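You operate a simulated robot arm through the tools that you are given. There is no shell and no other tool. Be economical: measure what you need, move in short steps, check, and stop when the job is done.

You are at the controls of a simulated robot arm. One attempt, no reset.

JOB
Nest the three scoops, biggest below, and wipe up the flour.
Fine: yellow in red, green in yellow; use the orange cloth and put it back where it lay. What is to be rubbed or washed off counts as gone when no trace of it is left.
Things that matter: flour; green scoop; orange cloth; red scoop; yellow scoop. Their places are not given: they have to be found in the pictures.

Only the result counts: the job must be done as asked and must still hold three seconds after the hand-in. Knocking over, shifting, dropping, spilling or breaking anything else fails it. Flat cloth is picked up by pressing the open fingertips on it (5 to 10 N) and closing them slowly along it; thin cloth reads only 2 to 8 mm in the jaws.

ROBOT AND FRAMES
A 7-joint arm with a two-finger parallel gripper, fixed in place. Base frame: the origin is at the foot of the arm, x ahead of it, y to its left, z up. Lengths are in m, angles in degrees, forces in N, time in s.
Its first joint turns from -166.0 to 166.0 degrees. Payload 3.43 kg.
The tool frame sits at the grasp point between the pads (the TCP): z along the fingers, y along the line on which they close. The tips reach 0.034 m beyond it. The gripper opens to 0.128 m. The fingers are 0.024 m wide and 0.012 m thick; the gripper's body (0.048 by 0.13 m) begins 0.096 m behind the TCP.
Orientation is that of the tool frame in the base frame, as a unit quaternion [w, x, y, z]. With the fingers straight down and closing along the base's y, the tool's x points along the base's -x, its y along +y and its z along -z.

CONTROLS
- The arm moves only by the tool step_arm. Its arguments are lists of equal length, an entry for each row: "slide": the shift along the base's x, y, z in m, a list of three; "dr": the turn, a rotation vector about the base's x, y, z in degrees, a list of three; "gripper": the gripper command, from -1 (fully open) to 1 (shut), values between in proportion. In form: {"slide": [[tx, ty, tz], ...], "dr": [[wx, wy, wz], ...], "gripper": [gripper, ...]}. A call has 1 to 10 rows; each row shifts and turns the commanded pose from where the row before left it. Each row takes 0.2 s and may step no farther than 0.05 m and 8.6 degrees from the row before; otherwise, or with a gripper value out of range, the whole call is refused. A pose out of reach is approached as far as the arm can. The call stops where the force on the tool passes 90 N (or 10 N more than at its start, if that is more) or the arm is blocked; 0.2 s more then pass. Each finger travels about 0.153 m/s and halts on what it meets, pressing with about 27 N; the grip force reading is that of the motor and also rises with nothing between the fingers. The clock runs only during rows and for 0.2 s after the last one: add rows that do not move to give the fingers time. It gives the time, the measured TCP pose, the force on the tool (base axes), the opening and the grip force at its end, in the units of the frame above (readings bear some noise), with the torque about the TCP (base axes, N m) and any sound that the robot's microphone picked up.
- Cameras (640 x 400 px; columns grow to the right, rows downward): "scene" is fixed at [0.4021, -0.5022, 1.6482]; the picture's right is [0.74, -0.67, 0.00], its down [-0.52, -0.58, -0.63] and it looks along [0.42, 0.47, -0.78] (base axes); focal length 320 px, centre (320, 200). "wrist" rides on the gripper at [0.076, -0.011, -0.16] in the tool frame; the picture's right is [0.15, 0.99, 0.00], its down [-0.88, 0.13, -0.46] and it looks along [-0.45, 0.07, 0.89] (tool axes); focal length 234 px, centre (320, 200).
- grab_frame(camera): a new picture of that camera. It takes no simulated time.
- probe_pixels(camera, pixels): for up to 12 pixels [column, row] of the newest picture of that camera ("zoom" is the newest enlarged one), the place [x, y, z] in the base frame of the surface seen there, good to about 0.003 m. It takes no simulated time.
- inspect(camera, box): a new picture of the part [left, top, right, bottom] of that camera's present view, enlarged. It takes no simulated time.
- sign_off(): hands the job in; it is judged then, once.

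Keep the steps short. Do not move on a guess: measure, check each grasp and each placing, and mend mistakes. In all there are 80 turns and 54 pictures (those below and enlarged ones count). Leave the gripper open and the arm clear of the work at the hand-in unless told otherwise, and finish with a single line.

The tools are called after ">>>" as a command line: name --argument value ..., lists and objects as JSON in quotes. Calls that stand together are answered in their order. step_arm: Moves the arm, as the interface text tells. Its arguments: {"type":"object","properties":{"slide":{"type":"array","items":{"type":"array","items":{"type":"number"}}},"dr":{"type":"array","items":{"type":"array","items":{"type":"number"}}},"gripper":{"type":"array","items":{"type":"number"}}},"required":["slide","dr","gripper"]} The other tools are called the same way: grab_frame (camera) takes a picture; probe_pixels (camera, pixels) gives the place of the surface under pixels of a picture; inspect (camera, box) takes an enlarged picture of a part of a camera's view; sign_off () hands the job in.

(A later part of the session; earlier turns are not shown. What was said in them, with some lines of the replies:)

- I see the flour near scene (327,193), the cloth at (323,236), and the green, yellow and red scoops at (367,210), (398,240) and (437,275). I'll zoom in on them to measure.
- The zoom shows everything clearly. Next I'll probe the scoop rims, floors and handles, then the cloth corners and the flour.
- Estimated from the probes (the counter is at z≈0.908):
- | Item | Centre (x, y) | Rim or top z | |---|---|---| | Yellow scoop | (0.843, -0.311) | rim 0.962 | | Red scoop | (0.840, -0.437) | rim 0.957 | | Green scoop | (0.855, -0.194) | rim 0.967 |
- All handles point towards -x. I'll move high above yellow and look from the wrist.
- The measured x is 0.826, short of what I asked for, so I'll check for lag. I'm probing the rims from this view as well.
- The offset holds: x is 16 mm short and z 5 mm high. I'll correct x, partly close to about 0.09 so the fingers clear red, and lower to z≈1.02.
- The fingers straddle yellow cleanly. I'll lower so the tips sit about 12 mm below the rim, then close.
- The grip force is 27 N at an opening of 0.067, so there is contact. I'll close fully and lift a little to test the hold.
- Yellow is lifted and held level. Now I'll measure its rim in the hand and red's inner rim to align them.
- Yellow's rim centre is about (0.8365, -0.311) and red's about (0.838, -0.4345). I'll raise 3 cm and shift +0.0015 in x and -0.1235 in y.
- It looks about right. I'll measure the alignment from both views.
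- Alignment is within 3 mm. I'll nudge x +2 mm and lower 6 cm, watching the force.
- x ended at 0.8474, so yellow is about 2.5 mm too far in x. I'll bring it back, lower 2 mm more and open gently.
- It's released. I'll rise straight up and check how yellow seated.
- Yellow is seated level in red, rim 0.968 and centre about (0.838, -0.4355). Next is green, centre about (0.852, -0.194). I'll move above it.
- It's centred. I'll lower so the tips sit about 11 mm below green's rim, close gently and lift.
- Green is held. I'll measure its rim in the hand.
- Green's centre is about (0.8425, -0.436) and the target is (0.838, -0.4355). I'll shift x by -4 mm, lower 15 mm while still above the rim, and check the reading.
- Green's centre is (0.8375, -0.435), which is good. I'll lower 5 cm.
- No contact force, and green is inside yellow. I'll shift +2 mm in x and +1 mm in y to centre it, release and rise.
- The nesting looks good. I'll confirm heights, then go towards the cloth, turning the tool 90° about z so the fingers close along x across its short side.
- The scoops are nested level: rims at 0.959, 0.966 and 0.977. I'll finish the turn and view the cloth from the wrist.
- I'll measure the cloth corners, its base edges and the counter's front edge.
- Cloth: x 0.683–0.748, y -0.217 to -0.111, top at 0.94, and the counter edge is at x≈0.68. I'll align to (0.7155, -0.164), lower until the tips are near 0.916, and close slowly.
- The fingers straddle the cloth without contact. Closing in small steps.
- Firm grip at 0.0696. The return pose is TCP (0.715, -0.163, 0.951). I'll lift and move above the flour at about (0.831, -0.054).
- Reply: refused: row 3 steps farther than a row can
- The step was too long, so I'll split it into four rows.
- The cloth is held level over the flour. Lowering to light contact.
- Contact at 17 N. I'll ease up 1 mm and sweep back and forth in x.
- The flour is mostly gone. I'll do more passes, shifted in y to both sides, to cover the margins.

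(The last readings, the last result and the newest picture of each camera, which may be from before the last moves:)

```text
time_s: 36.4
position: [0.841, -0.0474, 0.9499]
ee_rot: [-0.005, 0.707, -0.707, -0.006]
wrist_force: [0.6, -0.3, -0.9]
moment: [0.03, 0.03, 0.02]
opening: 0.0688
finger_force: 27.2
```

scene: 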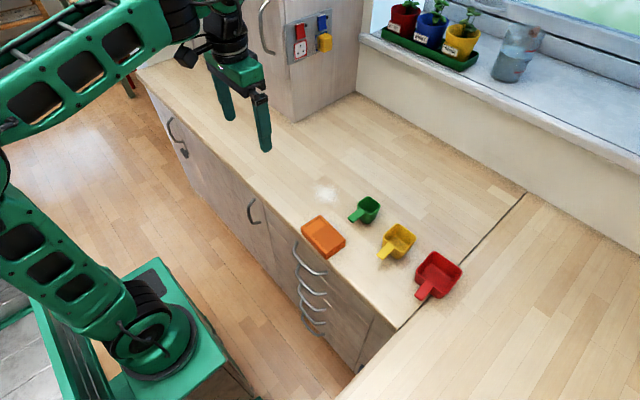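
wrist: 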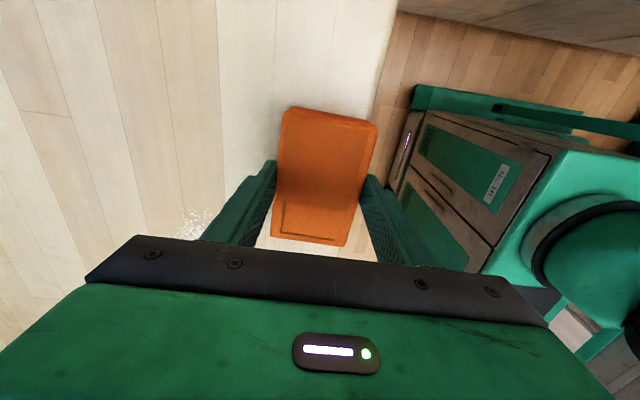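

The force fell to about 0, so the last passes were very light. I'll lift and move aside to inspect.

>>> step_arm --slide '[[0, 0, 0.03], [0, 0, 0.03], [-0.029, -0.0273, 0], [-0.029, -0.0273, 0], [-0.029, -0.0273, 0], [-0.029, -0.0273, 0], [-0.01, -0.006, 0], [0, 0, 0]]' --dr '[[0, 0, 0], [0, 0, 0], [0, 0, 0], [0, 0, 0], [0, 0, 0], [0, 0, 0], [0, 0, 0], [0, 0, 0]]' --gripper '[0.15, 0.15, 0.15, 0.15, 0.15, 0.15, 0.15, 0.15]'

>>> inspect --camera "scene" --box '[290, 160, 370, 220]'

>>> grab_frame --camera "wrist"

```text
time_s: 38.2
position: [0.715, -0.1645, 1.0123]
ee_rot: [0.004, -0.707, 0.707, 0.006]
wrist_force: [0.0, 0.1, 0.3]
moment: [-0.03, 0.0, 0.01]
opening: 0.0691
finger_force: 27.2
```

```text
6.67 times, centred on (330, 190) of scene
```

zoom: 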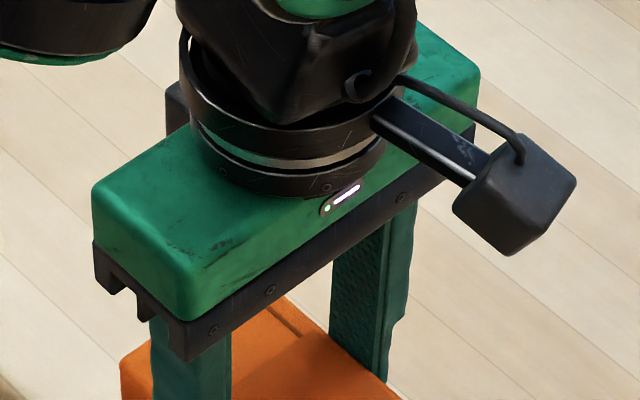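

```text
21 pictures are left
```

wrist: 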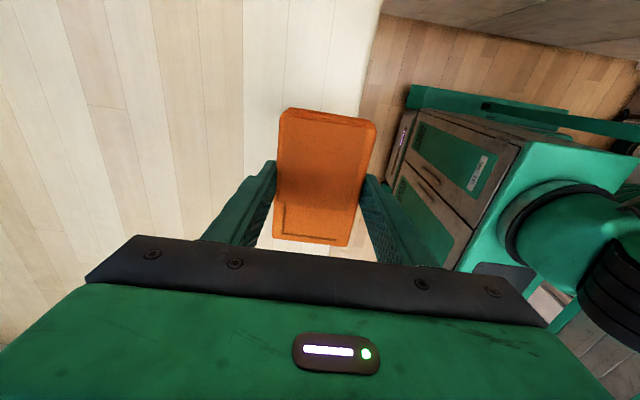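

The arm hides the flour spot. I'll shift sideways to -y, still holding the cloth, to see the counter.

>>> step_arm --slide '[[0, -0.04, 0.03], [0, -0.04, 0], [0, -0.04, 0], [0, -0.03, 0], [0, 0, 0]]' --dr '[[0, 0, 0], [0, 0, 0], [0, 0, 0], [0, 0, 0], [0, 0, 0]]' --gripper '[0.15, 0.15, 0.15, 0.15, 0.15]'

>>> inspect --camera "scene" --box '[285, 150, 375, 225]'

```text
time_s: 39.4
position: [0.7167, -0.3136, 1.0408]
ee_rot: [0.004, -0.707, 0.707, 0.005]
wrist_force: [-0.2, -0.3, -0.4]
moment: [-0.04, 0.01, 0.05]
opening: 0.0689
finger_force: 27.3
```

```text
5.33 times, centred on (330, 188) of scene
```

zoom: 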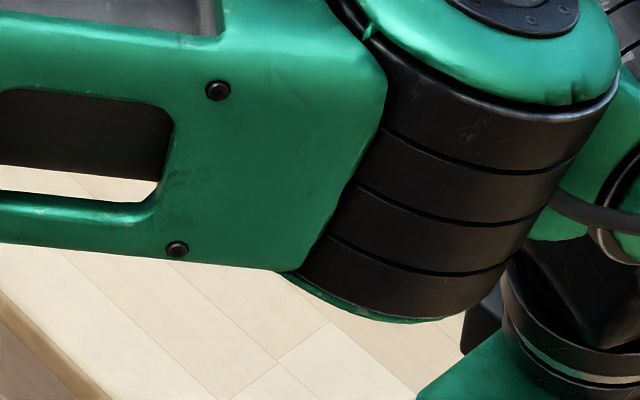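

That side is blocked too. I'll swing to the +y side (y≈0.1), clear of the cabinet, where the view was open.

>>> step_arm --slide '[[0, 0.045, 0.03], [0, 0.045, 0], [0, 0.045, 0], [0, 0.045, 0], [0, 0.045, 0], [0, 0.045, 0], [0, 0.045, 0], [0, 0.045, 0], [0, 0.045, 0], [0, 0.02, 0]]' --dr '[[0, 0, 0], [0, 0, 0], [0, 0, 0], [0, 0, 0], [0, 0, 0], [0, 0, 0], [0, 0, 0], [0, 0, 0], [0, 0, 0], [0, 0, 0]]' --gripper '[0.15, 0.15, 0.15, 0.15, 0.15, 0.15, 0.15, 0.15, 0.15, 0.15]'

>>> inspect --camera "scene" --box '[285, 150, 375, 225]'

```text
refused: row 1 steps farther than a row can; nothing moved
```

```text
5.33 times, centred on (330, 188) of scene
```

zoom: 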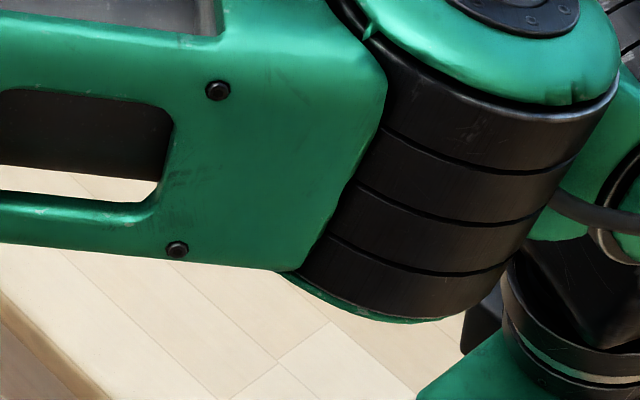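

The first row was too long. Same move with smaller steps.

>>> step_arm --slide '[[0, 0.045, 0.01], [0, 0.045, 0.01], [0, 0.045, 0.01], [0, 0.045, 0], [0, 0.045, 0], [0, 0.045, 0], [0, 0.045, 0], [0, 0.045, 0], [0, 0.045, 0], [0, 0.02, 0]]' --dr '[[0, 0, 0], [0, 0, 0], [0, 0, 0], [0, 0, 0], [0, 0, 0], [0, 0, 0], [0, 0, 0], [0, 0, 0], [0, 0, 0], [0, 0, 0]]' --gripper '[0.15, 0.15, 0.15, 0.15, 0.15, 0.15, 0.15, 0.15, 0.15, 0.15]'

>>> inspect --camera "scene" --box '[285, 150, 375, 225]'

```text
time_s: 41.6
position: [0.7167, 0.1114, 1.0694]
ee_rot: [0.004, -0.706, 0.708, 0.004]
wrist_force: [-0.6, -0.3, -1.4]
moment: [0.0, -0.02, 0.01]
opening: 0.0689
finger_force: 27.0
```

```text
5.33 times, centred on (330, 188) of scene
```

zoom: 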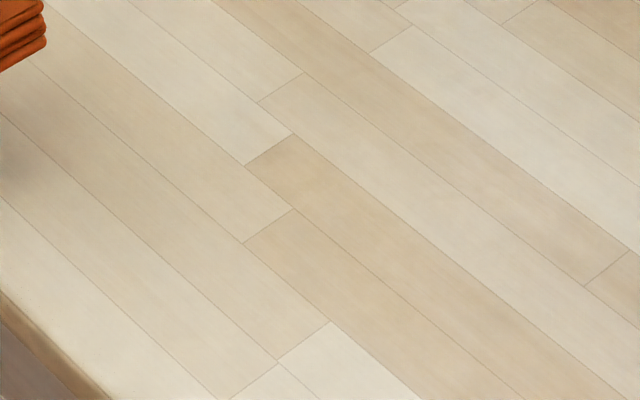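

No flour visible. One tighter look around the old spot, (327,193), to be sure.

>>> inspect --camera "scene" --box '[308, 175, 348, 211]'

>>> inspect --camera "scene" --box '[240, 110, 440, 250]'

```text
11.11 times, centred on (328, 193) of scene
```

zoom: 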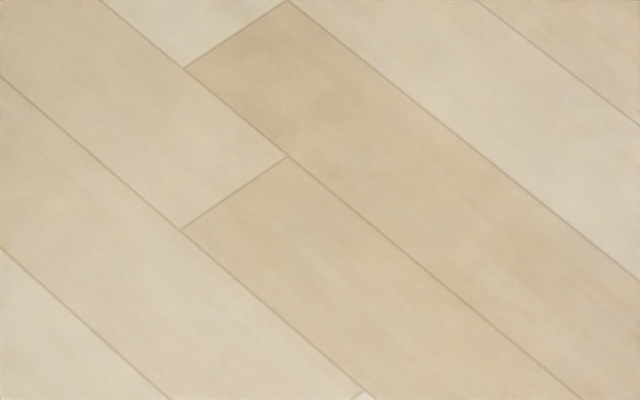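

```text
2.86 times, centred on (340, 180) of scene
```

zoom: 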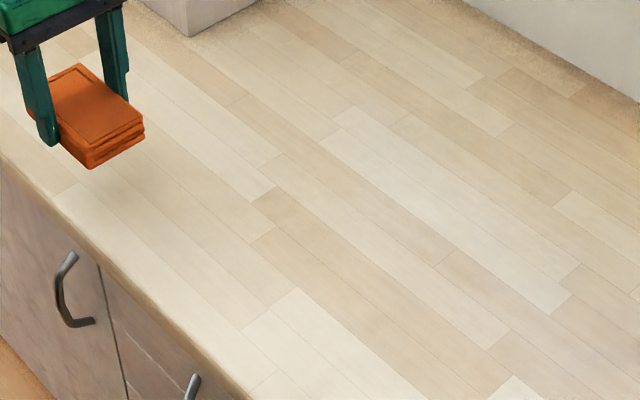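

The counter is clean. I'll bring the cloth back over its place.

>>> step_arm --slide '[[0, -0.0458, 0], [0, -0.0458, 0], [0, -0.0458, 0], [0, -0.0458, 0], [0, -0.0457, 0], [-0.0015, -0.0457, 0], [0, 0, -0.04], [0, 0, -0.04], [0, 0, 0], [0, 0, 0]]' --dr '[[0, 0, 0], [0, 0, 0], [0, 0, 0], [0, 0, 0], [0, 0, 0], [0, 0, 0], [0, 0, 0], [0, 0, 0], [0, 0, 0], [0, 0, 0]]' --gripper '[0.15, 0.15, 0.15, 0.15, 0.15, 0.15, 0.15, 0.15, 0.15, 0.15]'

>>> inspect --camera "scene" --box '[270, 160, 390, 280]'

>>> grab_frame --camera "wrist"

>>> probe_pixels --camera "wrist" --pixels '[[287, 112], [372, 122], [346, 242], [277, 236], [322, 165], [325, 113], [310, 238]]'

```text
time_s: 43.8
position: [0.7139, -0.1626, 0.9907]
ee_rot: [-0.005, 0.707, -0.707, -0.005]
wrist_force: [0.5, 0.3, -0.8]
moment: [0.05, 0.02, 0.01]
opening: 0.0688
finger_force: 27.1
```

```text
3.33 times, centred on (330, 220) of scene
```

zoom: 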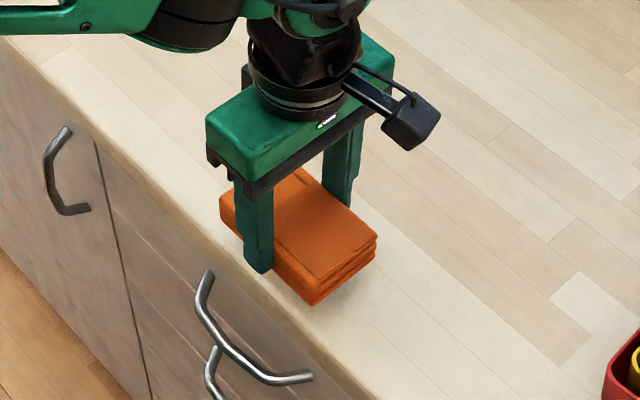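

```text
14 pictures are left
```

wrist: 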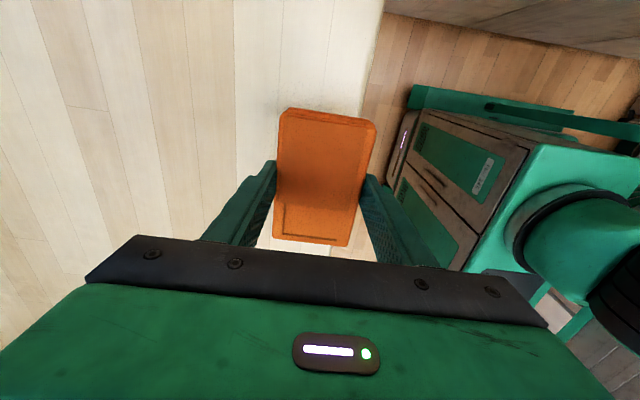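

```text
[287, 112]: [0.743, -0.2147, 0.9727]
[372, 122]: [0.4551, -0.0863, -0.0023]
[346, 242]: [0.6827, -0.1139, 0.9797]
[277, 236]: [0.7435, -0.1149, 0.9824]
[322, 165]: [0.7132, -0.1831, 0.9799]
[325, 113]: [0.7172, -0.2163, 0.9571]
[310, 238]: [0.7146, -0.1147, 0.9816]
```

The cloth is within about 2 mm of its original x and y. I'll shift x +1.5 mm and lower to light contact.

>>> step_arm --slide '[[0.0015, 0, -0.02], [0, 0, -0.014], [0, 0, -0.004], [0, 0, -0.001], [0, 0, 0]]' --dr '[[0, 0, 0], [0, 0, 0], [0, 0, 0], [0, 0, 0], [0, 0, 0]]' --gripper '[0.15, 0.15, 0.15, 0.15, 0.15]'

```text
time_s: 45.0
position: [0.7172, -0.1632, 0.9519]
ee_rot: [0.003, -0.707, 0.707, 0.006]
wrist_force: [-0.3, 0.6, -0.6]
moment: [0.01, 0.0, 0.02]
opening: 0.0692
finger_force: 27.4
```

No contact yet. I'll lower 1.5 mm, then open slowly and rise.

>>> step_arm --slide '[[-0.001, 0, -0.0015], [0, 0, 0]]' --dr '[[0, 0, 0], [0, 0, 0]]' --gripper '[0.15, 0.15]'

```text
time_s: 45.6
position: [0.7153, -0.1647, 0.9495]
ee_rot: [-0.003, 0.707, -0.707, -0.004]
wrist_force: [0.2, 0.4, 0.1]
moment: [0.01, -0.02, -0.01]
opening: 0.0688
finger_force: 26.8
```

>>> step_arm --slide '[[0, 0.001, -0.0015], [0, 0, 0]]' --dr '[[0, 0, 0], [0, 0, 0]]' --gripper '[0.15, 0.15]'

```text
time_s: 46.2
position: [0.7139, -0.1631, 0.9496]
ee_rot: [0.005, -0.706, 0.708, 0.004]
wrist_force: [-1.6, -6.4, 20.8]
moment: [-0.01, 0.22, -0.06]
opening: 0.069
finger_force: 26.6
```

Now in contact at 21 N. I'll ease up slightly, open, and rise straight up.

>>> step_arm --slide '[[0.001, 0, 0.001], [0, 0, 0], [0, 0, 0], [0, 0, 0], [0, 0, 0], [0, 0, 0.03], [0, 0, 0.05], [0, 0, 0.05], [0, 0, 0.05]]' --dr '[[0, 0, 0], [0, 0, 0], [0, 0, 0], [0, 0, 0], [0, 0, 0], [0, 0, 0], [0, 0, 0], [0, 0, 0], [0, 0, 0]]' --gripper '[0.15, 0.0, -0.15, -0.3, -0.4, -0.4, -0.4, -0.6, -1]'

>>> grab_frame --camera "wrist"

>>> inspect --camera "scene" --box '[270, 160, 390, 280]'

>>> probe_pixels --camera "zoom" --pixels '[[225, 222], [289, 184], [370, 266], [308, 322], [225, 245], [310, 330]]'

```text
time_s: 48.2
position: [0.7181, -0.1639, 1.1299]
ee_rot: [0.005, -0.707, 0.707, 0.005]
wrist_force: [-0.1, -0.2, -0.6]
moment: [-0.03, 0.0, 0.0]
opening: 0.1279
finger_force: 0.1
```

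```text
13 pictures are left
```

wrist: 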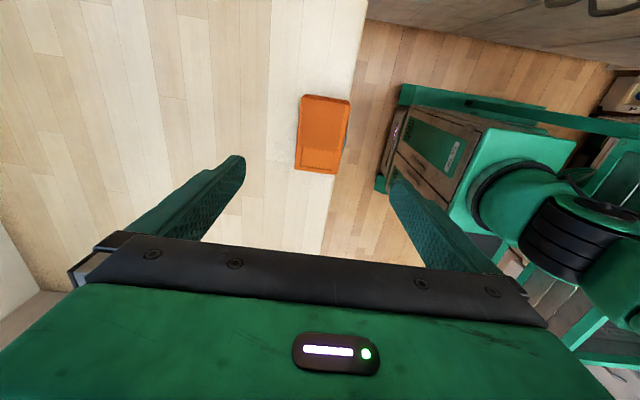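

```text
3.33 times, centred on (330, 220) of scene
```

zoom: 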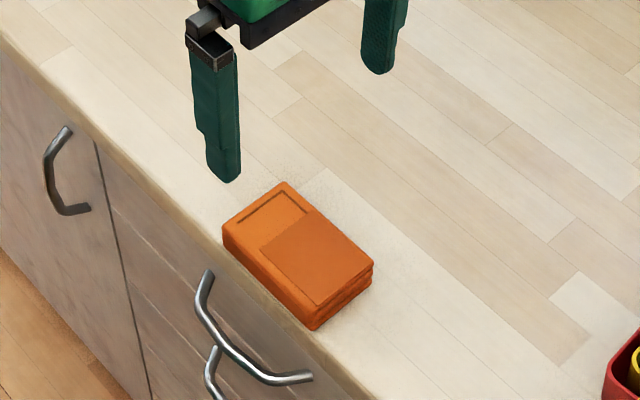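

```text
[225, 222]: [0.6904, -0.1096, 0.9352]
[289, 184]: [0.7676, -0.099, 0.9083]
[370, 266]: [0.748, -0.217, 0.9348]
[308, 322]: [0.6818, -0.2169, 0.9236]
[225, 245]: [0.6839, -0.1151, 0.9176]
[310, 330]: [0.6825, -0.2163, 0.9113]
```

The cloth matches its original pixels to within about 1–2 mm. I'll move the arm up and clear, then take a final look.

>>> step_arm --slide '[[-0.01, 0.03, 0.03], [-0.01, 0.03, 0.03], [-0.01, 0.03, 0.03], [-0.01, 0.03, 0.01], [-0.01, 0.03, 0], [0, 0.03, 0], [0, 0, 0]]' --dr '[[0, 0, 0], [0, 0, 0], [0, 0, 0], [0, 0, 0], [0, 0, 0], [0, 0, 0], [0, 0, 0]]' --gripper '[-1, -1, -1, -1, -1, -1, -1]'

>>> grab_frame --camera "scene"

>>> inspect --camera "scene" --box '[290, 160, 480, 310]'

```text
time_s: 49.8
position: [0.6715, 0.0202, 1.2211]
ee_rot: [-0.004, 0.708, -0.706, -0.005]
wrist_force: [0.4, 0.1, 1.2]
moment: [0.01, 0.0, -0.01]
opening: 0.1279
finger_force: 0.0
```

```text
11 pictures are left
```

scene: 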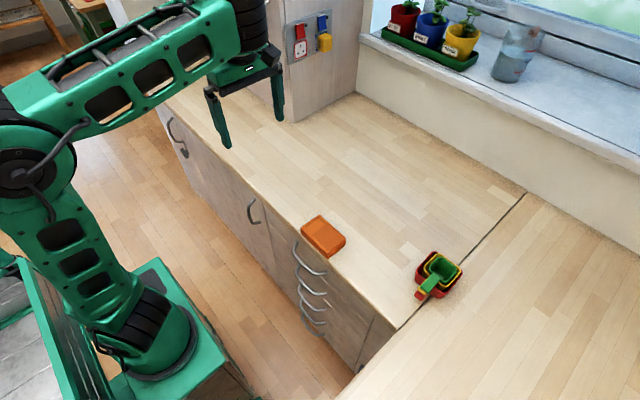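

```text
2.67 times, centred on (385, 235) of scene
```

zoom: 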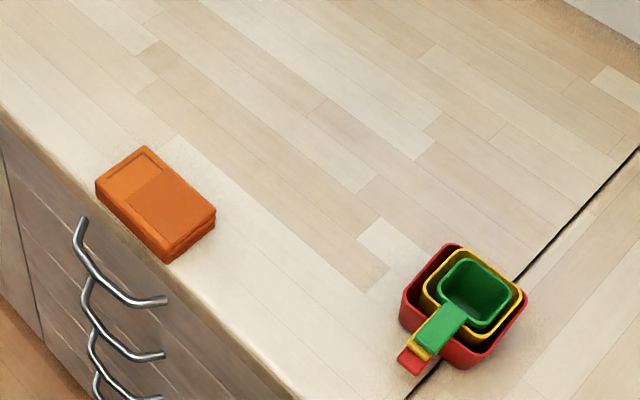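

The scoops are nested, the flour is gone, the cloth is back, and the arm is clear with the gripper open. Handing in.

>>> sign_off

```text
The job is handed in.
```

Job handed in: green sits in yellow in red, no flour is visible on the counter, and the orange cloth is back within about 2 mm of where it lay.
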